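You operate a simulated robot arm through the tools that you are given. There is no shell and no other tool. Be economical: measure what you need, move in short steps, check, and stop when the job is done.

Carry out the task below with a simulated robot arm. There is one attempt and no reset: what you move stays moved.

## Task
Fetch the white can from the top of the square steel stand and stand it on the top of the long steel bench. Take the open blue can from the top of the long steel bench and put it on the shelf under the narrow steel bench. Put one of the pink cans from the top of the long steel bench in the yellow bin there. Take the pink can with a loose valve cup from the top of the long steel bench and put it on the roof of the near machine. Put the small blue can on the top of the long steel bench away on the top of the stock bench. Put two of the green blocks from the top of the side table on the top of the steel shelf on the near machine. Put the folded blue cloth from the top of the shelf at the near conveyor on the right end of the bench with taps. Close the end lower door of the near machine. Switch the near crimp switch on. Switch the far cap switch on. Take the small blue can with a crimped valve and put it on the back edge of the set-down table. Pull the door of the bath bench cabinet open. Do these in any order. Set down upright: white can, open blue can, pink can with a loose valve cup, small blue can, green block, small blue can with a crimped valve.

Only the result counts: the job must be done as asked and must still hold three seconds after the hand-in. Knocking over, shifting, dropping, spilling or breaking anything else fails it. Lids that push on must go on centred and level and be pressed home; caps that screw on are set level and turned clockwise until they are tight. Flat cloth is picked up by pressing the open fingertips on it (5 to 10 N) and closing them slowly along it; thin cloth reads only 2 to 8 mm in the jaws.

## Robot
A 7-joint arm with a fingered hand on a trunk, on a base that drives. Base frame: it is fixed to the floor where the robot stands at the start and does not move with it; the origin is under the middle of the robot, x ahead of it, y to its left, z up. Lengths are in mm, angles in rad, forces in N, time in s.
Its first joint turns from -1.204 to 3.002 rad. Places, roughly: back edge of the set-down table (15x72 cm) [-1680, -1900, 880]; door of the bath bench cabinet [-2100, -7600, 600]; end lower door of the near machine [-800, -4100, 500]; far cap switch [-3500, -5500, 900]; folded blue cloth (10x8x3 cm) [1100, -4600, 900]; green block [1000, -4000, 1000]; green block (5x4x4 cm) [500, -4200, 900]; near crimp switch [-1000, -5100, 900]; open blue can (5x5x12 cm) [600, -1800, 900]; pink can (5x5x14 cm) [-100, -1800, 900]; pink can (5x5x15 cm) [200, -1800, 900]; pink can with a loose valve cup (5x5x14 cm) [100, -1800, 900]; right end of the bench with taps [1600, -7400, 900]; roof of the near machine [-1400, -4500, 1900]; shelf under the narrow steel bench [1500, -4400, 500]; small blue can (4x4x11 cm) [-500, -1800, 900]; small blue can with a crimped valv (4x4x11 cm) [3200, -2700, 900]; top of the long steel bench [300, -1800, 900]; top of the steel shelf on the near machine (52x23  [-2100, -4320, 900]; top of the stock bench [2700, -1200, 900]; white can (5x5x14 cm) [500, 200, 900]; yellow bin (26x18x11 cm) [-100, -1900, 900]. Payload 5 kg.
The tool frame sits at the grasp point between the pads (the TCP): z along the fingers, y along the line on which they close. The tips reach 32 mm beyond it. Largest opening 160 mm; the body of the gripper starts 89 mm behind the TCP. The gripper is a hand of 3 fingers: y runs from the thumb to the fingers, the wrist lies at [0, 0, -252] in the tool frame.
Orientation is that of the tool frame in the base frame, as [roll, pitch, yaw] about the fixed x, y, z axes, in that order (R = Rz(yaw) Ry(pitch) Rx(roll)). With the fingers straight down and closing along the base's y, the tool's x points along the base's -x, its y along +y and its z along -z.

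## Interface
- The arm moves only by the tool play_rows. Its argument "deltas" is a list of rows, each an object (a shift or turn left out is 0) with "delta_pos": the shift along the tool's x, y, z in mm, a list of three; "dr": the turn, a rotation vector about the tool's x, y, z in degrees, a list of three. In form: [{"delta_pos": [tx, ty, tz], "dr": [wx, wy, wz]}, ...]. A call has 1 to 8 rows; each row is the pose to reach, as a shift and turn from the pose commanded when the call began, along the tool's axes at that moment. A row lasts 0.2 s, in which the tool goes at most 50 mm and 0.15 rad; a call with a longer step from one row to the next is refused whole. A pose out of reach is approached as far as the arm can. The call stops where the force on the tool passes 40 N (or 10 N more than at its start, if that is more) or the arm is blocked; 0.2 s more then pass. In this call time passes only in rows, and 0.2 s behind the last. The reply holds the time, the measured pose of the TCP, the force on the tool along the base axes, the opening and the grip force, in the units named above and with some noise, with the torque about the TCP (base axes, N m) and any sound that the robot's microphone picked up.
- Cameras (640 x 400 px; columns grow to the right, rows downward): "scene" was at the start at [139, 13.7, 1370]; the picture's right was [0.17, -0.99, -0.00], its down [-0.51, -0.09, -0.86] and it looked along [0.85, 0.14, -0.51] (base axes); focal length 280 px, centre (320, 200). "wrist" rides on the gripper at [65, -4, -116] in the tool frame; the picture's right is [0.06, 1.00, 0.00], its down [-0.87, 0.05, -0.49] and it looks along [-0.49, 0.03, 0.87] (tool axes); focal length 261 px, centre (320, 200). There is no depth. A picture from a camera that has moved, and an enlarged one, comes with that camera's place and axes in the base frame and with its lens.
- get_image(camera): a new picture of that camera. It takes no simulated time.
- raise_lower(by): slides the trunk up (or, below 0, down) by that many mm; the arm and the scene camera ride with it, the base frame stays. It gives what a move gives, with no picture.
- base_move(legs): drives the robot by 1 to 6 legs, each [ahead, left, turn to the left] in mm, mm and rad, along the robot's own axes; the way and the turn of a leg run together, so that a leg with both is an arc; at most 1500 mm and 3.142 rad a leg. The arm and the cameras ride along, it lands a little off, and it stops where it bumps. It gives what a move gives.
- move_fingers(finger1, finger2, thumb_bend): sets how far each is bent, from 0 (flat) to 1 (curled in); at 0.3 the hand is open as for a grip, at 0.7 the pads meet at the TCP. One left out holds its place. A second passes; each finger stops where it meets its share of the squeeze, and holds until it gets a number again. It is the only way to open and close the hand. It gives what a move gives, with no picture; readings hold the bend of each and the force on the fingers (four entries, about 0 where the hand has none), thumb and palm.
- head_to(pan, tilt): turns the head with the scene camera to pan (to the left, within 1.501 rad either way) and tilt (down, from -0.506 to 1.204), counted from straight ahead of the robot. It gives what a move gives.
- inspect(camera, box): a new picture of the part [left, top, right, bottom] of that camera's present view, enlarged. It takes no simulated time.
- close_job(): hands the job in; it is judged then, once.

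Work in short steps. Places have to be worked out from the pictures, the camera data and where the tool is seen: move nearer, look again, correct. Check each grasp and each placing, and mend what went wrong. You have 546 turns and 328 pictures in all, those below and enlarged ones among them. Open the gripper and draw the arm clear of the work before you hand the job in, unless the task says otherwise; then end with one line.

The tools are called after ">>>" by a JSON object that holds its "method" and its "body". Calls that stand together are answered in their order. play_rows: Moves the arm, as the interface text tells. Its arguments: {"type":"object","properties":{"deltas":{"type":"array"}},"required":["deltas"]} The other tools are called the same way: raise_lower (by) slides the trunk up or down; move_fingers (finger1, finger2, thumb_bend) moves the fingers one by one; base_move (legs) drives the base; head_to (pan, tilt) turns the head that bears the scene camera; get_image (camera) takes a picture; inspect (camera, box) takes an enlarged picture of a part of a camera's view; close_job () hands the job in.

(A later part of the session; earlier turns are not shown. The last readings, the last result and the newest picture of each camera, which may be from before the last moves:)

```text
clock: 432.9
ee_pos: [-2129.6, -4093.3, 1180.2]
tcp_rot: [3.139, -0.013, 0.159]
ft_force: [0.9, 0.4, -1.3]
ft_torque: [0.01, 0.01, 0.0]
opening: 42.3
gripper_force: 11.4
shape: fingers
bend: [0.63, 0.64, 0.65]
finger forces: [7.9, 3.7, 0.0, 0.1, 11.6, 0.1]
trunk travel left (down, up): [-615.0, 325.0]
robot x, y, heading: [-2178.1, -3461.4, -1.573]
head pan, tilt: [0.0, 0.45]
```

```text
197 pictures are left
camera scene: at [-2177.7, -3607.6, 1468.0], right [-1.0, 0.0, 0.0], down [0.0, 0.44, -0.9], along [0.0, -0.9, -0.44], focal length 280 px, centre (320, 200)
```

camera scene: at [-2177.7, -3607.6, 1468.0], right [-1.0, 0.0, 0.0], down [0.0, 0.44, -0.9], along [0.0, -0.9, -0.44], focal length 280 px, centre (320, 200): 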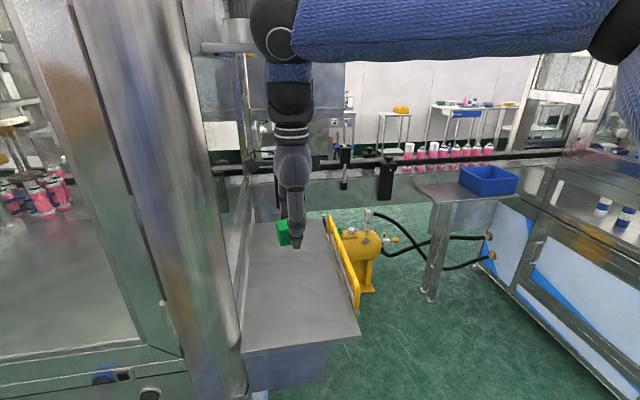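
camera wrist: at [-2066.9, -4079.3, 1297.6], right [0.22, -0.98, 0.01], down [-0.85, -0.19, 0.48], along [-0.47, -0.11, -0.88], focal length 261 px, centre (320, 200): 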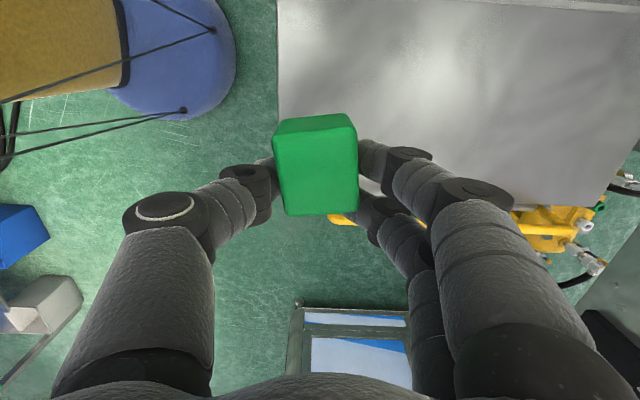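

Shelf edges now clear: near edge y≈-4030, right edge x≈-2230. I extend to [-2110, -4290] over the shelf.

>>> {"method": "play_rows", "body": {"deltas": [{"delta_pos": [-2, 45, 0]}, {"delta_pos": [-4, 90, 0]}, {"delta_pos": [-7, 135, 0]}, {"delta_pos": [-11, 180, 0]}, {"delta_pos": [-11, 197, 0]}, {"delta_pos": [-11, 197, 45]}, {"delta_pos": [-11, 197, 90]}]}}

>>> {"method": "get_image", "body": {"camera": "wrist"}}

>>> {"method": "get_image", "body": {"camera": "scene"}}

```text
clock: 434.5
ee_pos: [-2105.9, -4289.4, 1088.3]
tcp_rot: [3.141, -0.012, 0.164]
ft_force: [0.1, -0.8, -0.6]
ft_torque: [0.06, -0.06, 0.02]
opening: 42.1
gripper_force: 11.4
shape: fingers
bend: [0.63, 0.65, 0.65]
finger forces: [8.1, 3.5, 0.0, 0.1, 11.0, 0.0]
trunk travel left (down, up): [-615.0, 325.0]
robot x, y, heading: [-2176.9, -3463.9, -1.572]
head pan, tilt: [0.0, 0.45]
```

```text
196 pictures are left
camera wrist: at [-2044.5, -4276.1, 1205.4], right [0.23, -0.97, 0.0], down [-0.85, -0.2, 0.48], along [-0.47, -0.11, -0.88], focal length 261 px, centre (320, 200)
```

wrist: 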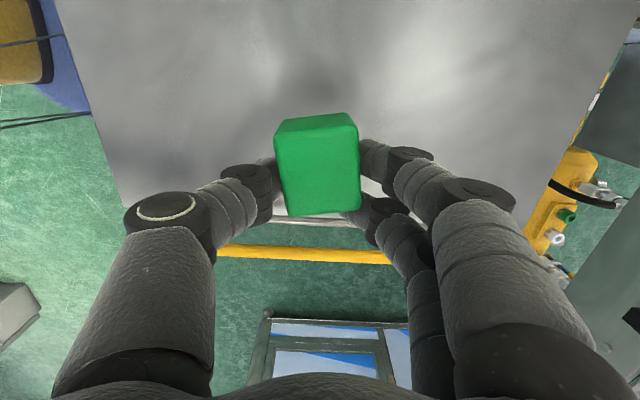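

```text
195 pictures are left
camera scene: at [-2181.5, -3608.6, 1467.5], right [-1.0, 0.0, 0.0], down [0.0, 0.44, -0.9], along [0.0, -0.9, -0.44], focal length 280 px, centre (320, 200)
```

scene: 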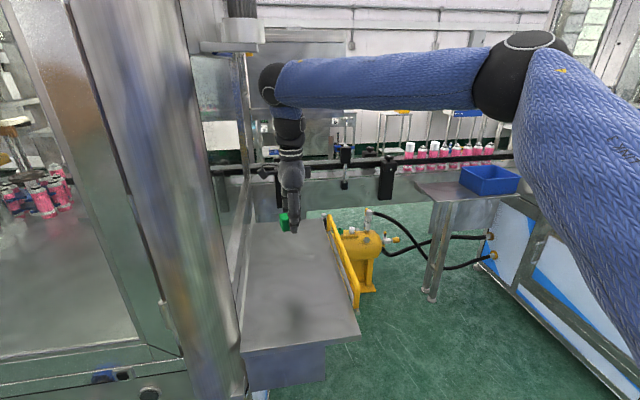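

Well over the shelf. I lower toward it.

>>> {"method": "play_rows", "body": {"deltas": [{"delta_pos": [0, 0, 45]}, {"delta_pos": [0, 0, 85]}, {"delta_pos": [0, 0, 95]}, {"delta_pos": [0, 0, 103]}, {"delta_pos": [0, 0, 108]}, {"delta_pos": [0, 0, 112]}]}}

>>> {"method": "get_image", "body": {"camera": "wrist"}}

```text
clock: 435.9
ee_pos: [-2106.5, -4288.8, 979.0]
tcp_rot: [3.136, -0.011, 0.16]
ft_force: [0.7, -0.2, -1.6]
ft_torque: [-0.07, 0.02, -0.02]
opening: 42.3
gripper_force: 10.9
shape: fingers
bend: [0.63, 0.65, 0.65]
finger forces: [8.0, 3.5, 0.0, 0.0, 11.0, 0.0]
trunk travel left (down, up): [-615.0, 325.0]
robot x, y, heading: [-2175.9, -3462.3, -1.577]
head pan, tilt: [0.0, 0.45]
```

```text
194 pictures are left
camera wrist: at [-2044.4, -4275.2, 1096.6], right [0.22, -0.98, 0.01], down [-0.85, -0.19, 0.48], along [-0.47, -0.11, -0.88], focal length 261 px, centre (320, 200)
```

wrist: 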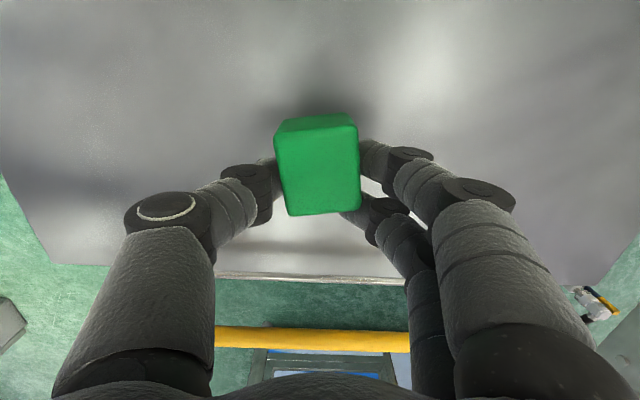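

>>> {"method": "play_rows", "body": {"deltas": [{"delta_pos": [0, 0, 4]}, {"delta_pos": [0, 0, 8]}, {"delta_pos": [0, 0, 12]}, {"delta_pos": [0, 0, 16]}, {"delta_pos": [0, 0, 20]}]}}

>>> {"method": "get_image", "body": {"camera": "wrist"}}

```text
clock: 437.1
ee_pos: [-2105.7, -4289.7, 958.5]
tcp_rot: [3.135, -0.01, 0.163]
ft_force: [0.2, -0.5, 0.6]
ft_torque: [0.01, -0.01, 0.01]
opening: 42.3
gripper_force: 10.8
shape: fingers
bend: [0.63, 0.65, 0.65]
finger forces: [8.1, 3.4, 0.1, 0.1, 11.0, 0.0]
trunk travel left (down, up): [-615.0, 325.0]
robot x, y, heading: [-2179.8, -3462.7, -1.576]
head pan, tilt: [0.0, 0.45]
```

```text
193 pictures are left
camera wrist: at [-2043.8, -4275.6, 1075.9], right [0.22, -0.98, 0.01], down [-0.85, -0.19, 0.48], along [-0.47, -0.11, -0.88], focal length 261 px, centre (320, 200)
```

wrist: 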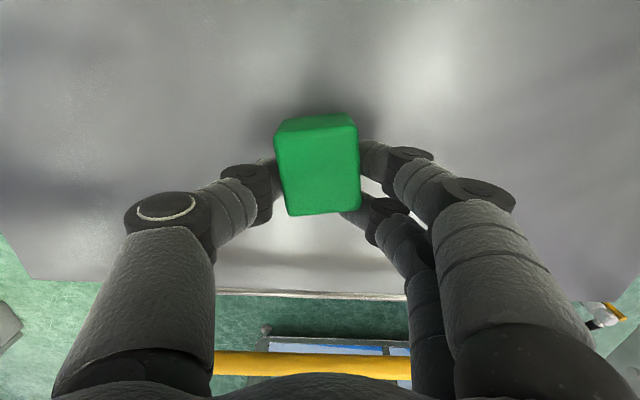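

Shelf triangulates to 906, and the block's bottom is only about 35 below the grasp point; so about 17 mm to go.

>>> {"method": "play_rows", "body": {"deltas": [{"delta_pos": [0, 0, 5]}, {"delta_pos": [0, 0, 10]}, {"delta_pos": [0, 0, 13]}, {"delta_pos": [0, 0, 15]}, {"delta_pos": [0, 0, 17]}, {"delta_pos": [0, 0, 19]}]}}

```text
clock: 438.5
ee_pos: [-2105.0, -4289.6, 942.2]
tcp_rot: [3.136, -0.011, 0.162]
ft_force: [0.2, -0.4, -1.1]
ft_torque: [0.02, -0.02, -0.03]
opening: 42.2
gripper_force: 11.5
shape: fingers
bend: [0.63, 0.65, 0.65]
finger forces: [8.0, 3.3, 0.0, 0.1, 11.0, 0.0]
trunk travel left (down, up): [-615.0, 325.0]
robot x, y, heading: [-2177.6, -3462.1, -1.576]
head pan, tilt: [0.0, 0.45]
```

>>> {"method": "play_rows", "body": {"deltas": [{"delta_pos": [0, 0, 3]}, {"delta_pos": [0, 0, 6]}, {"delta_pos": [0, 0, 9]}, {"delta_pos": [0, 0, 12]}, {"delta_pos": [0, 0, 15]}]}}

>>> {"method": "get_image", "body": {"camera": "wrist"}}

```text
clock: 439.4
ee_pos: [-2104.3, -4290.1, 936.5]
tcp_rot: [3.128, -0.013, 0.161]
ft_force: [-2.8, 5.7, 25.0]
ft_torque: [0.98, 0.31, -0.02]
opening: 42.5
gripper_force: 22.3
shape: fingers
bend: [0.63, 0.65, 0.66]
finger forces: [7.5, 3.4, 0.0, 0.1, 34.7, 0.1]
trunk travel left (down, up): [-615.0, 325.0]
robot x, y, heading: [-2177.3, -3457.4, -1.575]
head pan, tilt: [0.0, 0.45]
stopped in row 4: the force on the tool passed its limit at 43 N (the readings are from after the stop); the commanded pose is now the measured one
```

```text
192 pictures are left
camera wrist: at [-2043.9, -4275.3, 1055.2], right [0.22, -0.98, 0.01], down [-0.86, -0.19, 0.48], along [-0.47, -0.12, -0.88], focal length 261 px, centre (320, 200)
```

wrist: 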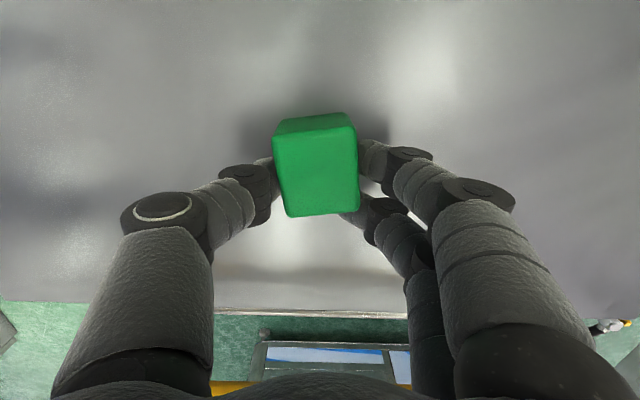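

Touched down. I ease off, open, and rise.

>>> {"method": "play_rows", "body": {"deltas": [{"delta_pos": [0, 0, -2]}]}}

>>> {"method": "move_fingers", "body": {"finger1": 0.55, "finger2": 0.55, "thumb_bend": 0.55}}

>>> {"method": "play_rows", "body": {"deltas": [{"delta_pos": [0, 0, -30]}, {"delta_pos": [0, 0, -75]}, {"delta_pos": [0, 0, -120]}, {"delta_pos": [0, 0, -165]}, {"delta_pos": [0, 0, -210]}]}}

>>> {"method": "get_image", "body": {"camera": "wrist"}}

```text
clock: 439.8
ee_pos: [-2106.3, -4288.6, 937.8]
tcp_rot: [3.132, -0.013, 0.161]
ft_force: [1.1, 1.4, 16.1]
ft_torque: [0.48, 0.06, -0.08]
opening: 42.3
gripper_force: 18.9
shape: fingers
bend: [0.63, 0.65, 0.66]
finger forces: [8.7, 3.6, 0.1, 0.0, 25.8, 0.1]
trunk travel left (down, up): [-615.0, 325.0]
robot x, y, heading: [-2174.7, -3461.8, -1.574]
head pan, tilt: [0.0, 0.45]
```

```text
clock: 440.8
ee_pos: [-2104.9, -4288.3, 939.3]
tcp_rot: [3.13, -0.011, 0.161]
ft_force: [3.6, -4.6, 39.5]
ft_torque: [-0.17, 0.17, -0.06]
opening: 55.7
gripper_force: 20.1
shape: fingers
bend: [0.56, 0.57, 0.59]
finger forces: [6.2, 10.5, 0.0, 0.0, 22.7, 0.0]
trunk travel left (down, up): [-615.0, 325.0]
robot x, y, heading: [-2177.2, -3459.4, -1.578]
head pan, tilt: [0.0, 0.45]
```

```text
clock: 442.0
ee_pos: [-2114.1, -4293.2, 1138.3]
tcp_rot: [-3.14, -0.011, 0.158]
ft_force: [0.1, -0.4, 0.0]
ft_torque: [0.04, -0.02, -0.02]
opening: 66.7
gripper_force: 0.1
shape: fingers
bend: [0.55, 0.55, 0.55]
finger forces: [0.0, 0.0, 0.0, 0.0, 0.0, 0.1]
trunk travel left (down, up): [-615.0, 325.0]
robot x, y, heading: [-2178.1, -3467.3, -1.575]
head pan, tilt: [0.0, 0.45]
```

```text
191 pictures are left
camera wrist: at [-2050.7, -4280.1, 1255.3], right [0.22, -0.98, 0.0], down [-0.85, -0.19, 0.48], along [-0.47, -0.1, -0.88], focal length 261 px, centre (320, 200)
```

wrist: 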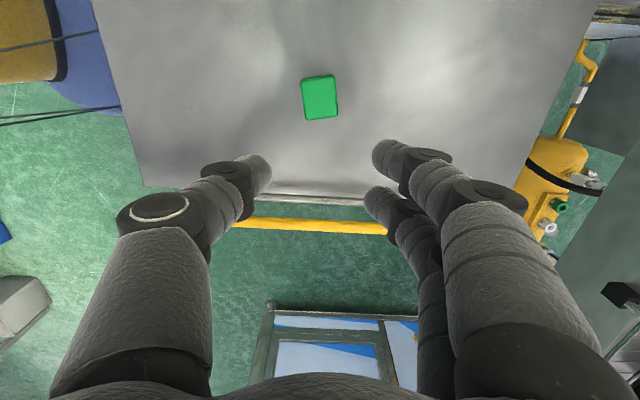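

Block A stands on the shelf. I draw back, turn the hand back, and return to the side table for block B.

>>> {"method": "play_rows", "body": {"deltas": [{"delta_pos": [0, -48, 0]}, {"delta_pos": [0, -96, 0]}, {"delta_pos": [0, -144, 0]}, {"delta_pos": [0, -192, 0]}]}}

>>> {"method": "base_move", "body": {"legs": [[-400, 0, 0], [0, 1400, 0], [0, 1110, 0], [320, 0, 0]]}}

>>> {"method": "play_rows", "body": {"deltas": [{"dr": [0, 0, -8.4]}, {"dr": [0, 0, -16.8]}, {"dr": [0, 0, -25.2]}, {"dr": [0, 0, -33.6]}, {"dr": [0, 0, -42]}, {"dr": [0, 0, -50.4]}, {"dr": [0, 0, -58.8]}, {"dr": [0, 0, -67.2]}]}}

>>> {"method": "get_image", "body": {"camera": "wrist"}}

```text
clock: 443.0
ee_pos: [-2138.2, -4097.1, 1148.5]
tcp_rot: [3.13, -0.011, 0.162]
ft_force: [-1.6, -0.4, 0.3]
ft_torque: [-0.03, -0.04, 0.01]
opening: 66.9
gripper_force: 0.0
shape: fingers
bend: [0.55, 0.55, 0.55]
finger forces: [0.1, 0.0, 0.0, 0.0, 0.0, 0.0]
trunk travel left (down, up): [-615.0, 325.0]
robot x, y, heading: [-2176.3, -3459.8, -1.576]
head pan, tilt: [0.0, 0.45]
```

```text
clock: 458.9
ee_pos: [347.6, -4059.4, 1145.4]
tcp_rot: [3.135, -0.014, 0.163]
ft_force: [-0.4, -0.6, -0.8]
ft_torque: [0.01, 0.01, 0.0]
opening: 66.9
gripper_force: 0.1
shape: fingers
bend: [0.55, 0.55, 0.55]
finger forces: [0.0, 0.1, 0.0, 0.0, 0.0, 0.0]
trunk travel left (down, up): [-615.0, 325.0]
robot x, y, heading: [307.4, -3419.8, -1.577]
head pan, tilt: [0.0, 0.45]
```

```text
clock: 460.8
ee_pos: [346.9, -4058.0, 1145.0]
tcp_rot: [3.127, 0.005, 1.337]
ft_force: [0.2, 0.6, -0.1]
ft_torque: [-0.02, 0.01, 0.01]
opening: 66.9
gripper_force: 0.1
shape: fingers
bend: [0.55, 0.55, 0.55]
finger forces: [0.0, 0.0, 0.1, 0.1, 0.0, 0.1]
trunk travel left (down, up): [-615.0, 325.0]
robot x, y, heading: [309.3, -3421.6, -1.574]
head pan, tilt: [0.0, 0.45]
```

```text
190 pictures are left
camera wrist: at [356.8, -3994.8, 1262.3], right [0.99, -0.17, 0.01], down [-0.16, -0.85, 0.5], along [-0.07, -0.49, -0.87], focal length 261 px, centre (320, 200)
```

wrist: 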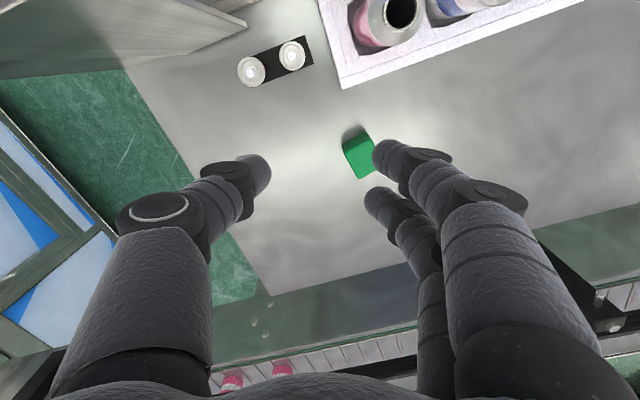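

Block B's top is near [397, -4121] and turned about 20°. I turn the hand another 33° to match and move over it.

>>> {"method": "play_rows", "body": {"deltas": [{"delta_pos": [-12, 16, 0], "dr": [0, 0, -8.2]}, {"delta_pos": [-25, 32, 0], "dr": [0, 0, -16.4]}, {"delta_pos": [-37, 48, 0], "dr": [0, 0, -24.6]}, {"delta_pos": [-50, 63, 0], "dr": [0, 0, -32.7]}]}}

>>> {"method": "move_fingers", "body": {"finger1": 0.48, "finger2": 0.48, "thumb_bend": 0.48}}

>>> {"method": "get_image", "body": {"camera": "wrist"}}

```text
clock: 461.8
ee_pos: [397.4, -4122.3, 1146.4]
tcp_rot: [3.13, 0.011, 1.907]
ft_force: [0.5, -0.5, -0.6]
ft_torque: [0.0, 0.0, 0.01]
opening: 67.2
gripper_force: 0.0
shape: fingers
bend: [0.55, 0.55, 0.55]
finger forces: [0.0, 0.0, 0.0, 0.0, 0.1, 0.0]
trunk travel left (down, up): [-615.0, 325.0]
robot x, y, heading: [310.4, -3421.3, -1.572]
head pan, tilt: [0.0, 0.45]
```

```text
clock: 462.8
ee_pos: [397.4, -4121.6, 1146.0]
tcp_rot: [3.13, 0.012, 1.905]
ft_force: [-0.3, -0.4, 0.2]
ft_torque: [0.01, -0.01, 0.0]
opening: 94.7
gripper_force: 0.0
shape: fingers
bend: [0.48, 0.48, 0.48]
finger forces: [0.0, 0.0, 0.1, 0.0, 0.1, 0.1]
trunk travel left (down, up): [-615.0, 325.0]
robot x, y, heading: [303.7, -3422.4, -1.574]
head pan, tilt: [0.0, 0.45]
```

```text
189 pictures are left
camera wrist: at [369.4, -4062.0, 1262.7], right [0.92, 0.39, 0.01], down [0.33, -0.8, 0.5], along [0.2, -0.46, -0.87], focal length 261 px, centre (320, 200)
```

wrist: 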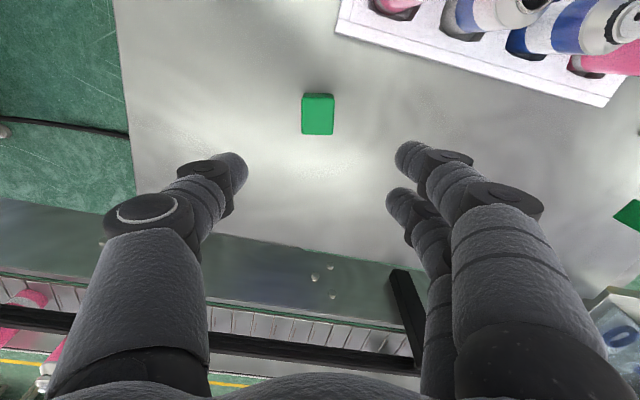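

Aligned. I shift 9 mm and lower to about 945 in steps, feeling for contact.

>>> {"method": "play_rows", "body": {"deltas": [{"delta_pos": [-9, -1, 45]}, {"delta_pos": [-9, -1, 90]}, {"delta_pos": [-9, -1, 135]}, {"delta_pos": [-9, -1, 175]}, {"delta_pos": [-9, -1, 190]}, {"delta_pos": [-9, -1, 198]}]}}

>>> {"method": "get_image", "body": {"camera": "wrist"}}

```text
clock: 464.1
ee_pos: [402.1, -4132.7, 949.1]
tcp_rot: [3.13, 0.011, 1.908]
ft_force: [1.1, 0.4, 0.3]
ft_torque: [0.02, 0.01, 0.01]
opening: 95.0
gripper_force: 0.0
shape: fingers
bend: [0.48, 0.48, 0.48]
finger forces: [0.0, 0.0, 0.0, 0.1, 0.0, 0.0]
trunk travel left (down, up): [-615.0, 325.0]
robot x, y, heading: [308.7, -3421.1, -1.578]
head pan, tilt: [0.0, 0.45]
```

```text
188 pictures are left
camera wrist: at [375.2, -4072.9, 1064.5], right [0.92, 0.39, 0.01], down [0.33, -0.8, 0.5], along [0.2, -0.46, -0.87], focal length 261 px, centre (320, 200)
```

wrist: 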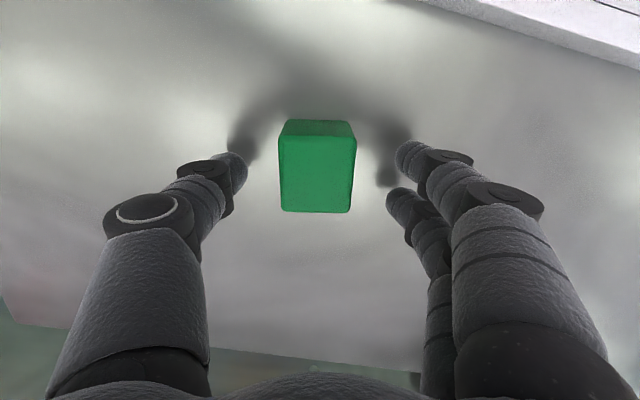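

Centred. A few mm lower, then close.

>>> {"method": "play_rows", "body": {"deltas": [{"delta_pos": [0, 0, 4]}, {"delta_pos": [0, 0, 8]}]}}

>>> {"method": "move_fingers", "body": {"finger1": 0.68, "finger2": 0.68, "thumb_bend": 0.68}}

>>> {"method": "play_rows", "body": {"deltas": [{"delta_pos": [0, 0, -20]}, {"delta_pos": [0, 0, -65]}, {"delta_pos": [0, 0, -110]}, {"delta_pos": [0, 0, -155]}, {"delta_pos": [0, 0, -200]}]}}

>>> {"method": "get_image", "body": {"camera": "wrist"}}

```text
clock: 464.8
ee_pos: [402.2, -4132.3, 939.4]
tcp_rot: [3.131, 0.01, 1.904]
ft_force: [0.1, -0.7, 2.3]
ft_torque: [-0.03, 0.13, 0.03]
opening: 95.0
gripper_force: 1.6
shape: fingers
bend: [0.48, 0.48, 0.48]
finger forces: [0.1, 0.0, 0.1, 0.0, 2.7, 0.0]
trunk travel left (down, up): [-615.0, 325.0]
robot x, y, heading: [308.3, -3421.3, -1.577]
head pan, tilt: [0.0, 0.45]
```

```text
clock: 465.8
ee_pos: [401.9, -4132.6, 940.4]
tcp_rot: [3.131, 0.01, 1.905]
ft_force: [-0.1, -0.6, -0.3]
ft_torque: [0.02, 0.0, 0.02]
opening: 43.9
gripper_force: 13.5
shape: fingers
bend: [0.62, 0.62, 0.64]
finger forces: [6.4, 7.0, 0.0, 0.0, 13.4, 0.0]
trunk travel left (down, up): [-615.0, 325.0]
robot x, y, heading: [311.2, -3421.6, -1.576]
head pan, tilt: [0.0, 0.45]
```

```text
clock: 466.9
ee_pos: [399.6, -4129.7, 1143.1]
tcp_rot: [3.132, 0.011, 1.905]
ft_force: [0.4, -0.1, -0.4]
ft_torque: [-0.05, 0.0, 0.01]
opening: 43.7
gripper_force: 13.3
shape: fingers
bend: [0.62, 0.62, 0.64]
finger forces: [6.4, 7.0, 0.0, 0.0, 13.4, 0.0]
trunk travel left (down, up): [-615.0, 325.0]
robot x, y, heading: [311.0, -3419.1, -1.574]
head pan, tilt: [0.0, 0.45]
```

```text
187 pictures are left
camera wrist: at [372.6, -4069.5, 1257.5], right [0.92, 0.39, 0.01], down [0.33, -0.8, 0.5], along [0.2, -0.46, -0.86], focal length 261 px, centre (320, 200)
```

wrist: 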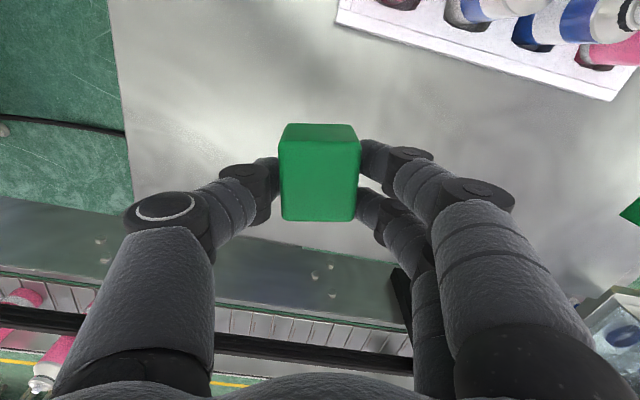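

Block B is held. I back off and drive to the near machine's shelf again.

>>> {"method": "base_move", "body": {"legs": [[-340, 0, 0], [0, -1450, 0], [0, -1030, 0]]}}

>>> {"method": "play_rows", "body": {"deltas": [{"dr": [0, 0, 8.4]}, {"dr": [0, 0, 16.8]}, {"dr": [0, 0, 25.2]}, {"dr": [0, 0, 33.6]}, {"dr": [0, 0, 42]}, {"dr": [0, 0, 50.4]}, {"dr": [0, 0, 58.8]}, {"dr": [0, 0, 67.2]}]}}

>>> {"method": "play_rows", "body": {"deltas": [{"dr": [0, 0, 8.4]}, {"dr": [0, 0, 16.8]}, {"dr": [0, 0, 25.2]}, {"dr": [0, 0, 30]}]}}

>>> {"method": "get_image", "body": {"camera": "scene"}}

```text
clock: 480.7
ee_pos: [-2044.1, -3761.5, 1139.8]
tcp_rot: [3.131, 0.011, 1.89]
ft_force: [0.2, 0.9, -0.8]
ft_torque: [0.01, -0.02, -0.03]
opening: 43.6
gripper_force: 13.2
shape: fingers
bend: [0.62, 0.62, 0.64]
finger forces: [6.4, 7.1, 0.0, 0.0, 13.3, 0.1]
trunk travel left (down, up): [-615.0, 325.0]
robot x, y, heading: [-2122.3, -3051.1, -1.594]
head pan, tilt: [0.0, 0.45]
```

```text
clock: 482.5
ee_pos: [-2043.5, -3761.9, 1140.2]
tcp_rot: [3.128, -0.005, 0.715]
ft_force: [0.2, 0.3, -0.2]
ft_torque: [0.02, -0.01, 0.04]
opening: 43.6
gripper_force: 13.6
shape: fingers
bend: [0.62, 0.62, 0.64]
finger forces: [6.4, 7.0, 0.0, 0.1, 13.3, 0.0]
trunk travel left (down, up): [-615.0, 325.0]
robot x, y, heading: [-2118.6, -3055.7, -1.595]
head pan, tilt: [0.0, 0.45]
```

```text
clock: 483.5
ee_pos: [-2043.2, -3761.3, 1141.2]
tcp_rot: [3.133, -0.012, 0.193]
ft_force: [-0.1, -0.7, -0.1]
ft_torque: [0.02, 0.04, 0.01]
opening: 43.6
gripper_force: 13.2
shape: fingers
bend: [0.62, 0.62, 0.64]
finger forces: [6.3, 7.1, 0.1, 0.0, 13.3, 0.1]
trunk travel left (down, up): [-615.0, 325.0]
robot x, y, heading: [-2123.8, -3053.5, -1.585]
head pan, tilt: [0.0, 0.45]
```

```text
186 pictures are left
camera scene: at [-2127.0, -3194.9, 1468.1], right [-1.0, 0.02, 0.0], down [0.01, 0.44, -0.9], along [-0.02, -0.9, -0.44], focal length 280 px, centre (320, 200)
```

scene: 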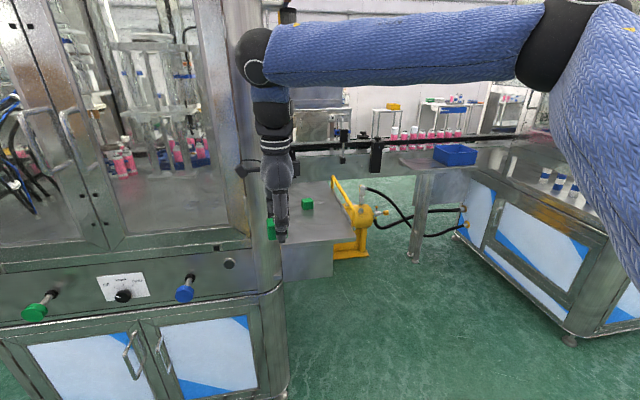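

I shift 62 right and go ahead 365 mm to bring B over the shelf's near half.

>>> {"method": "base_move", "body": {"legs": [[0, -62, 0], [365, 0, 0]]}}

>>> {"method": "get_image", "body": {"camera": "wrist"}}

```text
clock: 486.4
ee_pos: [-2111.9, -4127.8, 1140.5]
tcp_rot: [3.134, -0.014, 0.194]
ft_force: [0.2, -0.4, -0.6]
ft_torque: [0.03, 0.01, 0.02]
opening: 43.9
gripper_force: 13.0
shape: fingers
bend: [0.62, 0.62, 0.64]
finger forces: [6.5, 6.9, 0.1, 0.0, 13.3, 0.0]
trunk travel left (down, up): [-615.0, 325.0]
robot x, y, heading: [-2191.8, -3415.6, -1.589]
head pan, tilt: [0.0, 0.45]
```

```text
185 pictures are left
camera wrist: at [-2050.2, -4110.9, 1257.4], right [0.25, -0.97, 0.01], down [-0.85, -0.22, 0.48], along [-0.46, -0.13, -0.88], focal length 261 px, centre (320, 200)
```

wrist: 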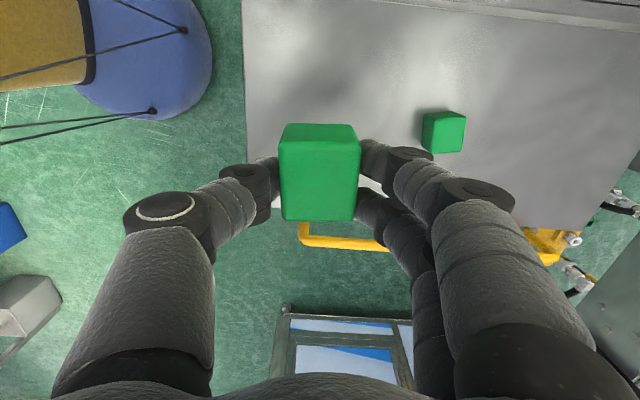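

A is visible, well clear. I lower B down beside it.

>>> {"method": "play_rows", "body": {"deltas": [{"delta_pos": [12, 0, 45]}, {"delta_pos": [12, 0, 90]}, {"delta_pos": [12, 0, 135]}, {"delta_pos": [12, 0, 175]}, {"delta_pos": [12, 0, 188]}, {"delta_pos": [12, 0, 194]}]}}

>>> {"method": "play_rows", "body": {"deltas": [{"delta_pos": [0, 0, 2]}, {"delta_pos": [0, 0, 4]}, {"delta_pos": [0, 0, 6]}, {"delta_pos": [0, 0, 8]}]}}

```text
clock: 487.9
ee_pos: [-2097.1, -4124.6, 947.4]
tcp_rot: [3.133, -0.013, 0.195]
ft_force: [0.2, 0.6, -0.1]
ft_torque: [0.01, 0.0, 0.0]
opening: 43.7
gripper_force: 13.1
shape: fingers
bend: [0.62, 0.62, 0.64]
finger forces: [6.4, 6.9, 0.0, 0.0, 13.2, 0.1]
trunk travel left (down, up): [-615.0, 325.0]
robot x, y, heading: [-2192.9, -3413.5, -1.588]
head pan, tilt: [0.0, 0.45]
```

```text
clock: 488.9
ee_pos: [-2096.1, -4125.1, 939.8]
tcp_rot: [3.13, -0.012, 0.193]
ft_force: [0.4, 0.0, 1.8]
ft_torque: [-0.01, 0.04, 0.06]
opening: 44.1
gripper_force: 14.0
shape: fingers
bend: [0.62, 0.62, 0.64]
finger forces: [6.2, 7.8, 0.0, 0.0, 13.6, 0.0]
trunk travel left (down, up): [-615.0, 325.0]
robot x, y, heading: [-2191.7, -3415.6, -1.587]
head pan, tilt: [0.0, 0.45]
```

Just touching. I open a little, rise, and check.

>>> {"method": "move_fingers", "body": {"finger1": 0.57, "finger2": 0.57, "thumb_bend": 0.57}}

>>> {"method": "play_rows", "body": {"deltas": [{"delta_pos": [0, 0, -20]}, {"delta_pos": [0, 0, -65]}, {"delta_pos": [0, 0, -110]}, {"delta_pos": [0, 0, -155]}, {"delta_pos": [0, 0, -200]}]}}

>>> {"method": "get_image", "body": {"camera": "wrist"}}

```text
clock: 489.9
ee_pos: [-2097.2, -4125.0, 939.9]
tcp_rot: [3.131, -0.011, 0.193]
ft_force: [0.5, -3.1, 16.8]
ft_torque: [0.49, 0.21, -0.01]
opening: 57.1
gripper_force: 8.7
shape: fingers
bend: [0.56, 0.56, 0.58]
finger forces: [0.0, 0.6, 0.1, 0.0, 16.7, 0.1]
trunk travel left (down, up): [-615.0, 325.0]
robot x, y, heading: [-2193.8, -3418.9, -1.595]
head pan, tilt: [0.0, 0.45]
```

```text
clock: 491.1
ee_pos: [-2100.8, -4123.2, 1138.0]
tcp_rot: [3.134, -0.009, 0.194]
ft_force: [-0.7, -0.1, -0.1]
ft_torque: [-0.01, -0.01, 0.02]
opening: 62.5
gripper_force: 0.1
shape: fingers
bend: [0.56, 0.56, 0.56]
finger forces: [0.0, 0.1, 0.1, 0.0, 0.1, 0.1]
trunk travel left (down, up): [-615.0, 325.0]
robot x, y, heading: [-2194.1, -3417.4, -1.589]
head pan, tilt: [0.0, 0.45]
```

```text
184 pictures are left
camera wrist: at [-2038.7, -4106.8, 1255.9], right [0.25, -0.97, 0.01], down [-0.85, -0.22, 0.48], along [-0.46, -0.13, -0.88], focal length 261 px, centre (320, 200)
```

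wrist: 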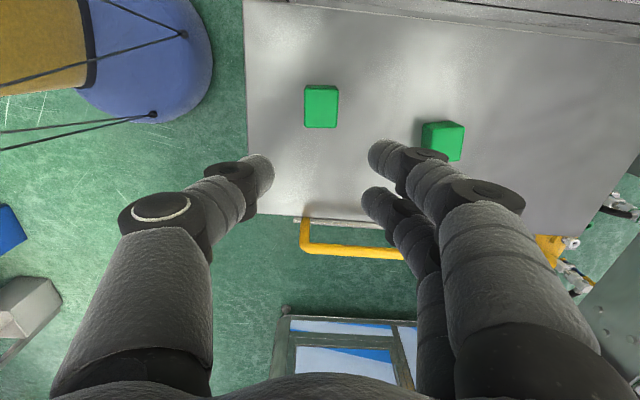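

Both green blocks stand on the shelf. Next the open blue can: it must be held from the side, since it goes on a low shelf. I back away, turn the hand straight, and level it (20° down) while raising.

>>> {"method": "base_move", "body": {"legs": [[-400, 0, 0], [0, 1450, 0], [0, 1300, 0]]}}

>>> {"method": "play_rows", "body": {"deltas": [{"dr": [0, 0, -8.4]}, {"dr": [0, 0, -16.8]}, {"dr": [0, 0, -25.2]}, {"dr": [0, 0, -33.6]}, {"dr": [0, 0, -42]}, {"dr": [0, 0, -50.4]}, {"dr": [0, 0, -58.8]}, {"dr": [0, 0, -67.2]}]}}

>>> {"method": "play_rows", "body": {"deltas": [{"delta_pos": [0, 0, -35], "dr": [0, 0, -7]}, {"delta_pos": [0, 0, -80], "dr": [0, 0, -11]}, {"delta_pos": [0, 0, -125], "dr": [0, 0, -11]}]}}

```text
clock: 506.3
ee_pos: [628.8, -3769.3, 1138.2]
tcp_rot: [3.132, -0.011, 0.201]
ft_force: [-0.5, -0.7, 0.7]
ft_torque: [0.01, -0.01, 0.0]
opening: 62.5
gripper_force: 0.0
shape: fingers
bend: [0.56, 0.56, 0.56]
finger forces: [0.1, 0.0, 0.0, 0.0, 0.0, 0.1]
trunk travel left (down, up): [-615.0, 325.0]
robot x, y, heading: [531.8, -3061.6, -1.584]
head pan, tilt: [0.0, 0.45]
```

```text
clock: 508.1
ee_pos: [629.1, -3770.0, 1137.0]
tcp_rot: [3.13, 0.004, 1.375]
ft_force: [-0.4, -0.7, -0.1]
ft_torque: [-0.01, -0.02, 0.02]
opening: 62.4
gripper_force: 0.0
shape: fingers
bend: [0.56, 0.56, 0.56]
finger forces: [0.0, 0.1, 0.1, 0.1, 0.0, 0.1]
trunk travel left (down, up): [-615.0, 325.0]
robot x, y, heading: [533.6, -3061.5, -1.581]
head pan, tilt: [0.0, 0.45]
```

```text
clock: 508.9
ee_pos: [626.8, -3765.7, 1265.6]
tcp_rot: [3.129, 0.009, 1.568]
ft_force: [-0.7, 0.9, 0.8]
ft_torque: [-0.07, 0.0, -0.02]
opening: 62.6
gripper_force: 0.1
shape: fingers
bend: [0.56, 0.56, 0.56]
finger forces: [0.1, 0.0, 0.1, 0.0, 0.1, 0.1]
trunk travel left (down, up): [-615.0, 325.0]
robot x, y, heading: [536.3, -3063.0, -1.586]
head pan, tilt: [0.0, 0.45]
```

>>> {"method": "play_rows", "body": {"deltas": [{"delta_pos": [0, 0, -22], "dr": [0, -8, 0]}, {"delta_pos": [0, 0, -44], "dr": [0, -16, 0]}, {"delta_pos": [0, 0, -66], "dr": [0, -24, 0]}, {"delta_pos": [0, 0, -88], "dr": [0, -32, 0]}, {"delta_pos": [0, 0, -110], "dr": [0, -40, 0]}, {"delta_pos": [0, 0, -132], "dr": [0, -48, 0]}, {"delta_pos": [0, 0, -154], "dr": [0, -56, 0]}, {"delta_pos": [0, 0, -176], "dr": [0, -64, 0]}]}}

>>> {"method": "play_rows", "body": {"deltas": [{"dr": [0, -6, 0]}]}}

>>> {"method": "base_move", "body": {"legs": [[0, 0, 3.14]]}}

>>> {"method": "head_to", "body": {"pan": 0.0, "tilt": 0.5}}

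>>> {"method": "get_image", "body": {"camera": "scene"}}

```text
clock: 510.7
ee_pos: [625.0, -3765.9, 1439.7]
tcp_rot: [3.11, 1.125, 1.538]
ft_force: [-0.2, 0.1, 1.1]
ft_torque: [0.0, 0.0, -0.04]
opening: 62.6
gripper_force: 0.0
shape: fingers
bend: [0.56, 0.56, 0.56]
finger forces: [0.0, 0.0, 0.0, 0.1, 0.0, 0.0]
trunk travel left (down, up): [-615.0, 325.0]
robot x, y, heading: [533.2, -3060.5, -1.589]
head pan, tilt: [0.0, 0.45]
```

```text
clock: 511.1
ee_pos: [626.2, -3765.2, 1439.3]
tcp_rot: [3.106, 1.232, 1.533]
ft_force: [0.4, 0.4, -0.1]
ft_torque: [0.03, -0.01, -0.03]
opening: 62.6
gripper_force: 0.1
shape: fingers
bend: [0.56, 0.56, 0.56]
finger forces: [0.0, 0.0, 0.0, 0.1, 0.0, 0.1]
trunk travel left (down, up): [-615.0, 325.0]
robot x, y, heading: [530.2, -3061.5, -1.579]
head pan, tilt: [0.0, 0.45]
```

```text
clock: 518.8
ee_pos: [465.4, -2354.1, 1438.2]
tcp_rot: [3.101, 1.228, -1.648]
ft_force: [0.0, -0.3, 0.2]
ft_torque: [0.01, 0.02, 0.0]
opening: 62.7
gripper_force: 0.0
shape: fingers
bend: [0.56, 0.56, 0.56]
finger forces: [0.0, 0.0, 0.0, 0.1, 0.1, 0.0]
trunk travel left (down, up): [-615.0, 325.0]
robot x, y, heading: [531.5, -3061.8, 1.531]
head pan, tilt: [0.0, 0.45]
```

```text
clock: 519.4
ee_pos: [466.4, -2355.2, 1439.3]
tcp_rot: [3.101, 1.229, -1.647]
ft_force: [0.4, -0.1, -0.3]
ft_torque: [0.02, -0.02, 0.0]
opening: 62.6
gripper_force: 0.0
shape: fingers
bend: [0.56, 0.56, 0.56]
finger forces: [0.0, 0.1, 0.1, 0.0, 0.0, 0.0]
trunk travel left (down, up): [-615.0, 325.0]
robot x, y, heading: [533.9, -3057.3, 1.527]
head pan, tilt: [0.0, 0.499]
```

```text
183 pictures are left
camera scene: at [539.5, -2922.2, 1463.7], right [1.0, -0.05, 0.0], down [-0.02, -0.48, -0.88], along [0.04, 0.88, -0.48], focal length 280 px, centre (320, 200)
```

scene: 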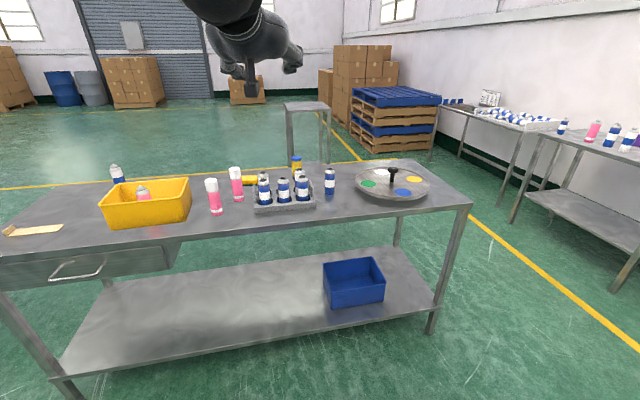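

The open blue can stands near [638, -1768], with the tray close on its left and the disc to its right. I'll approach from the rear, slanting a bit from the right. I drive to the start point, turn, and lower the trunk.

>>> {"method": "base_move", "body": {"legs": [[277, -484, 0], [0, 0, 0.32]]}}

>>> {"method": "raise_lower", "body": {"by": -400}}

>>> {"method": "raise_lower", "body": {"by": -95}}

>>> {"method": "get_image", "body": {"camera": "wrist"}}

>>> {"method": "head_to", "body": {"pan": 0.0, "tilt": 0.2}}

>>> {"method": "get_image", "body": {"camera": "scene"}}

```text
clock: 523.7
ee_pos: [728.2, -2159.3, 1438.1]
tcp_rot: [3.104, 1.226, -1.312]
ft_force: [-0.6, 0.9, 0.3]
ft_torque: [-0.03, -0.03, 0.02]
opening: 62.3
gripper_force: 0.1
shape: fingers
bend: [0.56, 0.56, 0.56]
finger forces: [0.0, 0.0, 0.0, 0.1, 0.0, 0.0]
trunk travel left (down, up): [-615.0, 325.0]
robot x, y, heading: [1022.6, -2808.7, 1.855]
head pan, tilt: [0.0, 0.499]
```

```text
clock: 527.5
ee_pos: [728.7, -2159.4, 1037.3]
tcp_rot: [3.102, 1.23, -1.314]
ft_force: [0.4, -0.7, 0.4]
ft_torque: [0.0, 0.0, -0.02]
opening: 62.2
gripper_force: 0.1
shape: fingers
bend: [0.56, 0.56, 0.56]
finger forces: [0.0, 0.0, 0.0, 0.0, 0.0, 0.0]
trunk travel left (down, up): [-215.0, 725.0]
robot x, y, heading: [1026.3, -2803.6, 1.859]
head pan, tilt: [0.0, 0.499]
```

```text
clock: 528.8
ee_pos: [728.5, -2160.2, 943.9]
tcp_rot: [3.102, 1.229, -1.312]
ft_force: [0.0, -0.1, -0.2]
ft_torque: [0.01, -0.01, 0.0]
opening: 62.5
gripper_force: 0.2
shape: fingers
bend: [0.56, 0.56, 0.56]
finger forces: [0.1, 0.0, 0.1, 0.0, 0.0, 0.1]
trunk travel left (down, up): [-120.0, 820.0]
robot x, y, heading: [1027.4, -2804.0, 1.861]
head pan, tilt: [0.0, 0.499]
```

```text
182 pictures are left
camera wrist: at [770.0, -2284.2, 921.9], right [-0.95, -0.31, -0.05], down [0.01, -0.18, 0.98], along [-0.31, 0.93, 0.17], focal length 261 px, centre (320, 200)
```

wrist: 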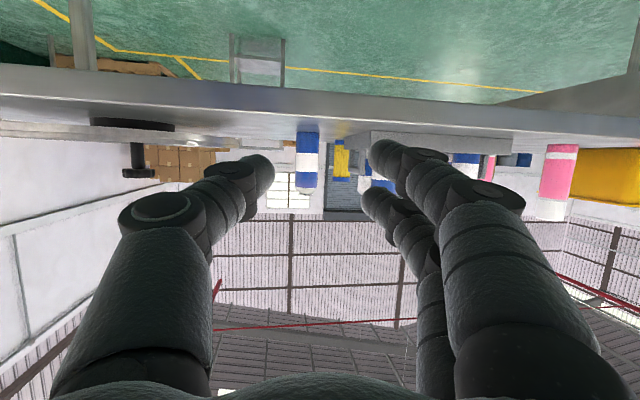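

```text
clock: 529.6
ee_pos: [730.0, -2159.6, 942.6]
tcp_rot: [3.103, 1.23, -1.313]
ft_force: [-0.4, -0.3, -0.6]
ft_torque: [0.02, 0.0, 0.02]
opening: 62.4
gripper_force: 0.1
shape: fingers
bend: [0.56, 0.56, 0.56]
finger forces: [0.1, 0.1, 0.0, 0.0, 0.0, 0.1]
trunk travel left (down, up): [-120.0, 820.0]
robot x, y, heading: [1021.9, -2805.9, 1.857]
head pan, tilt: [0.0, 0.201]
```

```text
181 pictures are left
camera scene: at [983.8, -2669.1, 996.3], right [0.96, 0.28, 0.0], down [0.06, -0.19, -0.98], along [-0.28, 0.94, -0.2], focal length 280 px, centre (320, 200)
```

scene: 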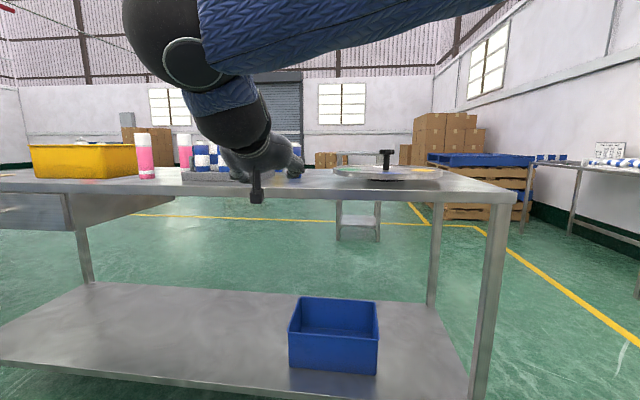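

The can is straight ahead in the wrist view, on the line through about [632, -1778]. I drive ahead 250 mm at this height and look again.

>>> {"method": "base_move", "body": {"legs": [[240, 0, 0]]}}

>>> {"method": "get_image", "body": {"camera": "wrist"}}

>>> {"method": "get_image", "body": {"camera": "scene"}}

```text
clock: 531.3
ee_pos: [657.3, -1932.7, 942.5]
tcp_rot: [3.102, 1.228, -1.309]
ft_force: [0.4, -1.7, -0.7]
ft_torque: [-0.01, -0.05, 0.0]
opening: 62.4
gripper_force: 0.1
shape: fingers
bend: [0.56, 0.56, 0.56]
finger forces: [0.1, 0.0, 0.0, 0.0, 0.0, 0.0]
trunk travel left (down, up): [-120.0, 820.0]
robot x, y, heading: [956.0, -2576.7, 1.86]
head pan, tilt: [0.0, 0.201]
```

```text
180 pictures are left
camera wrist: at [699.7, -2057.4, 921.6], right [-0.95, -0.31, -0.05], down [0.01, -0.18, 0.98], along [-0.32, 0.93, 0.17], focal length 261 px, centre (320, 200)
```

wrist: 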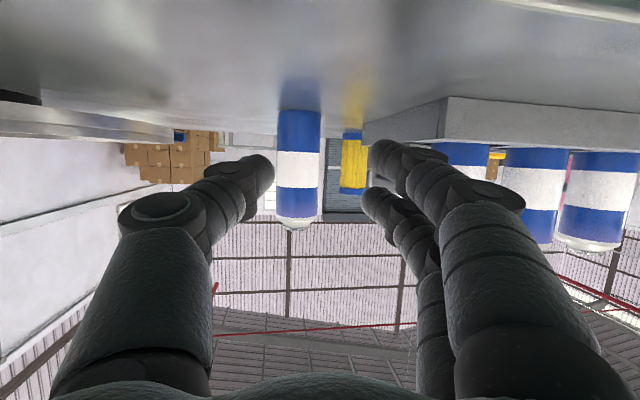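

```text
179 pictures are left
camera scene: at [915.2, -2441.5, 996.3], right [0.96, 0.29, 0.0], down [0.06, -0.19, -0.98], along [-0.28, 0.94, -0.2], focal length 280 px, centre (320, 200)
```

scene: 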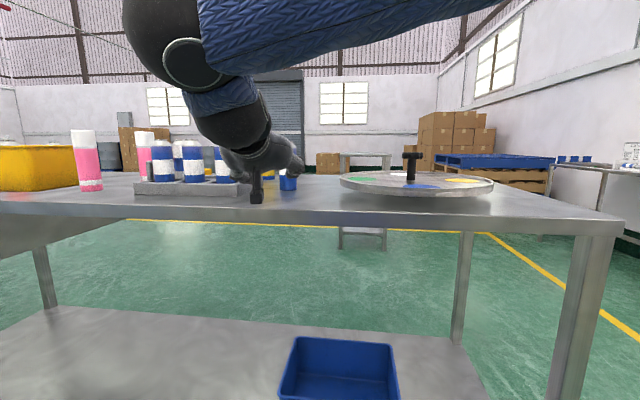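

The can is at about [631, -1782], with ample gap to the tray. I open a bit wider, shift 13 mm, lower 10 mm, then advance 136 mm.

>>> {"method": "move_fingers", "body": {"finger1": 0.48, "finger2": 0.48, "thumb_bend": 0.48}}

>>> {"method": "play_rows", "body": {"deltas": [{"delta_pos": [9, -13, 3]}, {"delta_pos": [-6, -13, 46]}, {"delta_pos": [-21, -13, 89]}, {"delta_pos": [-36, -13, 131]}]}}

>>> {"method": "get_image", "body": {"camera": "wrist"}}

```text
clock: 532.3
ee_pos: [658.1, -1933.4, 942.8]
tcp_rot: [3.102, 1.227, -1.309]
ft_force: [0.2, 0.9, -0.5]
ft_torque: [-0.02, 0.01, -0.01]
opening: 94.8
gripper_force: 0.1
shape: fingers
bend: [0.48, 0.48, 0.48]
finger forces: [0.1, 0.1, 0.0, 0.0, 0.1, 0.1]
trunk travel left (down, up): [-120.0, 820.0]
robot x, y, heading: [952.5, -2575.1, 1.864]
head pan, tilt: [0.0, 0.201]
```

```text
clock: 533.3
ee_pos: [629.0, -1797.9, 934.7]
tcp_rot: [3.104, 1.227, -1.308]
ft_force: [0.7, -0.5, 0.5]
ft_torque: [-0.01, -0.05, -0.02]
opening: 94.8
gripper_force: 0.0
shape: fingers
bend: [0.48, 0.48, 0.48]
finger forces: [0.1, 0.0, 0.0, 0.0, 0.0, 0.0]
trunk travel left (down, up): [-120.0, 820.0]
robot x, y, heading: [958.0, -2580.8, 1.863]
head pan, tilt: [0.0, 0.201]
```

```text
178 pictures are left
camera wrist: at [671.0, -1923.4, 913.3], right [-0.95, -0.31, -0.05], down [0.01, -0.18, 0.98], along [-0.32, 0.93, 0.17], focal length 261 px, centre (320, 200)
```

wrist: 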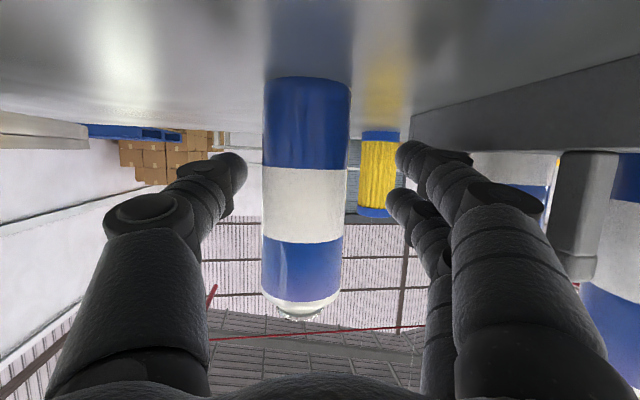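

Distance matches the good grasp before; the can is 8 mm off-centre, so I shift and close.

>>> {"method": "play_rows", "body": {"deltas": [{"delta_pos": [0, -8, 0]}]}}

>>> {"method": "move_fingers", "body": {"finger1": 0.65, "finger2": 0.65, "thumb_bend": 0.65}}

>>> {"method": "get_image", "body": {"camera": "wrist"}}

```text
clock: 533.7
ee_pos: [636.3, -1796.2, 934.1]
tcp_rot: [3.104, 1.228, -1.306]
ft_force: [-0.9, -0.5, -0.3]
ft_torque: [0.01, 0.01, -0.01]
opening: 94.8
gripper_force: 0.1
shape: fingers
bend: [0.48, 0.48, 0.48]
finger forces: [0.1, 0.0, 0.0, 0.1, 0.1, 0.0]
trunk travel left (down, up): [-120.0, 820.0]
robot x, y, heading: [957.4, -2574.8, 1.864]
head pan, tilt: [0.0, 0.201]
```

```text
clock: 534.7
ee_pos: [637.2, -1796.8, 934.4]
tcp_rot: [3.102, 1.226, -1.31]
ft_force: [-0.8, 0.8, 0.0]
ft_torque: [-0.01, 0.02, 0.01]
opening: 43.0
gripper_force: 6.0
shape: fingers
bend: [0.61, 0.63, 0.63]
finger forces: [4.5, 1.9, 0.0, 0.0, 5.9, 0.0]
trunk travel left (down, up): [-120.0, 820.0]
robot x, y, heading: [957.1, -2574.6, 1.866]
head pan, tilt: [0.0, 0.201]
```

```text
177 pictures are left
camera wrist: at [678.8, -1921.4, 912.2], right [-0.95, -0.31, -0.05], down [0.01, -0.18, 0.98], along [-0.32, 0.93, 0.17], focal length 261 px, centre (320, 200)
```

wrist: 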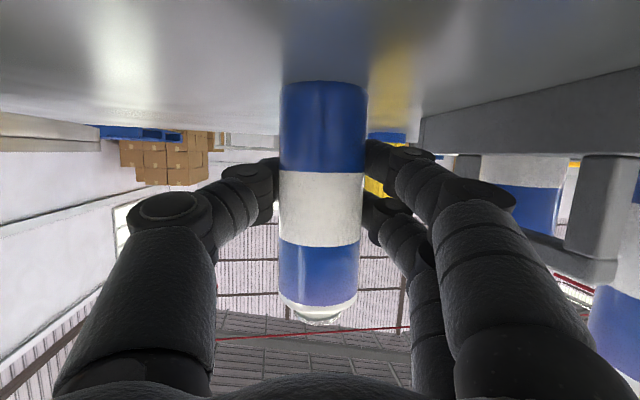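

Good: 43 mm, 6 N on all three. I tighten slightly and lift with the trunk.

>>> {"method": "move_fingers", "body": {"finger1": 0.67, "finger2": 0.67, "thumb_bend": 0.67}}

>>> {"method": "raise_lower", "body": {"by": 150}}

>>> {"method": "get_image", "body": {"camera": "wrist"}}

```text
clock: 535.7
ee_pos: [636.9, -1796.2, 933.7]
tcp_rot: [3.101, 1.226, -1.309]
ft_force: [-0.5, 0.6, 0.1]
ft_torque: [0.0, 0.04, -0.03]
opening: 42.3
gripper_force: 8.9
shape: fingers
bend: [0.61, 0.64, 0.64]
finger forces: [6.2, 3.3, 0.1, 0.1, 8.7, 0.0]
trunk travel left (down, up): [-120.0, 820.0]
robot x, y, heading: [955.2, -2576.7, 1.865]
head pan, tilt: [0.0, 0.201]
```

```text
clock: 537.5
ee_pos: [637.5, -1796.7, 1083.9]
tcp_rot: [3.101, 1.227, -1.309]
ft_force: [0.6, -0.3, -1.4]
ft_torque: [-0.01, -0.01, -0.01]
opening: 41.9
gripper_force: 8.6
shape: fingers
bend: [0.61, 0.64, 0.64]
finger forces: [6.1, 3.2, 0.1, 0.0, 8.6, 0.1]
trunk travel left (down, up): [-270.0, 670.0]
robot x, y, heading: [958.9, -2579.8, 1.862]
head pan, tilt: [0.0, 0.201]
```

```text
176 pictures are left
camera wrist: at [678.8, -1921.2, 1061.9], right [-0.95, -0.31, -0.05], down [0.01, -0.18, 0.98], along [-0.32, 0.93, 0.17], focal length 261 px, centre (320, 200)
```

wrist: 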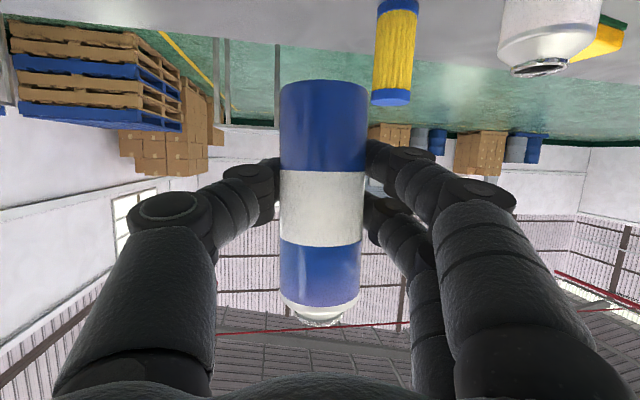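

Held upright. I back off 500 mm, turn to face -y, and go over to the narrow bench.

>>> {"method": "base_move", "body": {"legs": [[-500, 0, 0], [0, 0, 2.85], [0, 350, 0]]}}

>>> {"method": "head_to", "body": {"pan": 0.1, "tilt": 0.4}}

>>> {"method": "get_image", "body": {"camera": "scene"}}

```text
clock: 545.6
ee_pos: [802.9, -3857.4, 1088.4]
tcp_rot: [3.098, 1.234, 1.077]
ft_force: [-2.4, 0.3, 1.3]
ft_torque: [0.07, -0.16, 0.06]
opening: 41.8
gripper_force: 10.0
shape: fingers
bend: [0.62, 0.65, 0.65]
finger forces: [9.2, 3.0, 0.1, 0.1, 8.4, 0.1]
trunk travel left (down, up): [-270.0, 670.0]
robot x, y, heading: [1098.1, -3063.9, -2.018]
head pan, tilt: [0.0, 0.201]
stopped in leg 2: the force on the tool passed its limit at 88 N (the readings are from after the stop); the commanded pose is now the measured one
```

```text
clock: 546.4
ee_pos: [803.3, -3857.6, 1088.8]
tcp_rot: [3.097, 1.234, 1.077]
ft_force: [-4.1, 0.1, 2.4]
ft_torque: [0.12, -0.29, 0.08]
opening: 41.9
gripper_force: 11.2
shape: fingers
bend: [0.62, 0.65, 0.65]
finger forces: [11.4, 2.9, 0.1, 0.0, 8.5, 0.0]
trunk travel left (down, up): [-270.0, 670.0]
robot x, y, heading: [1102.7, -3066.3, -2.015]
head pan, tilt: [0.099, 0.4]
```

```text
175 pictures are left
camera scene: at [1047.3, -3199.3, 1127.9], right [-0.94, 0.34, 0.0], down [0.13, 0.37, -0.92], along [-0.31, -0.87, -0.39], focal length 280 px, centre (320, 200)
```

scene: 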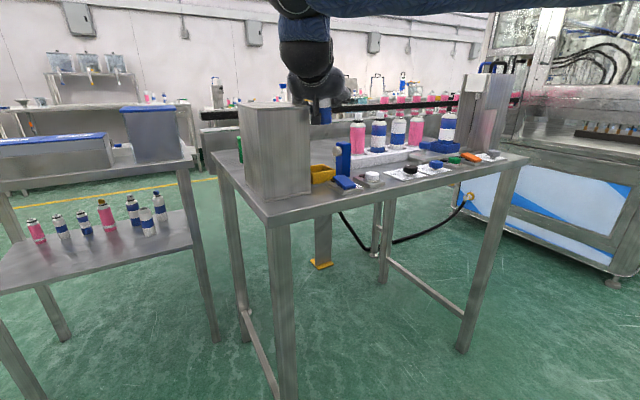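

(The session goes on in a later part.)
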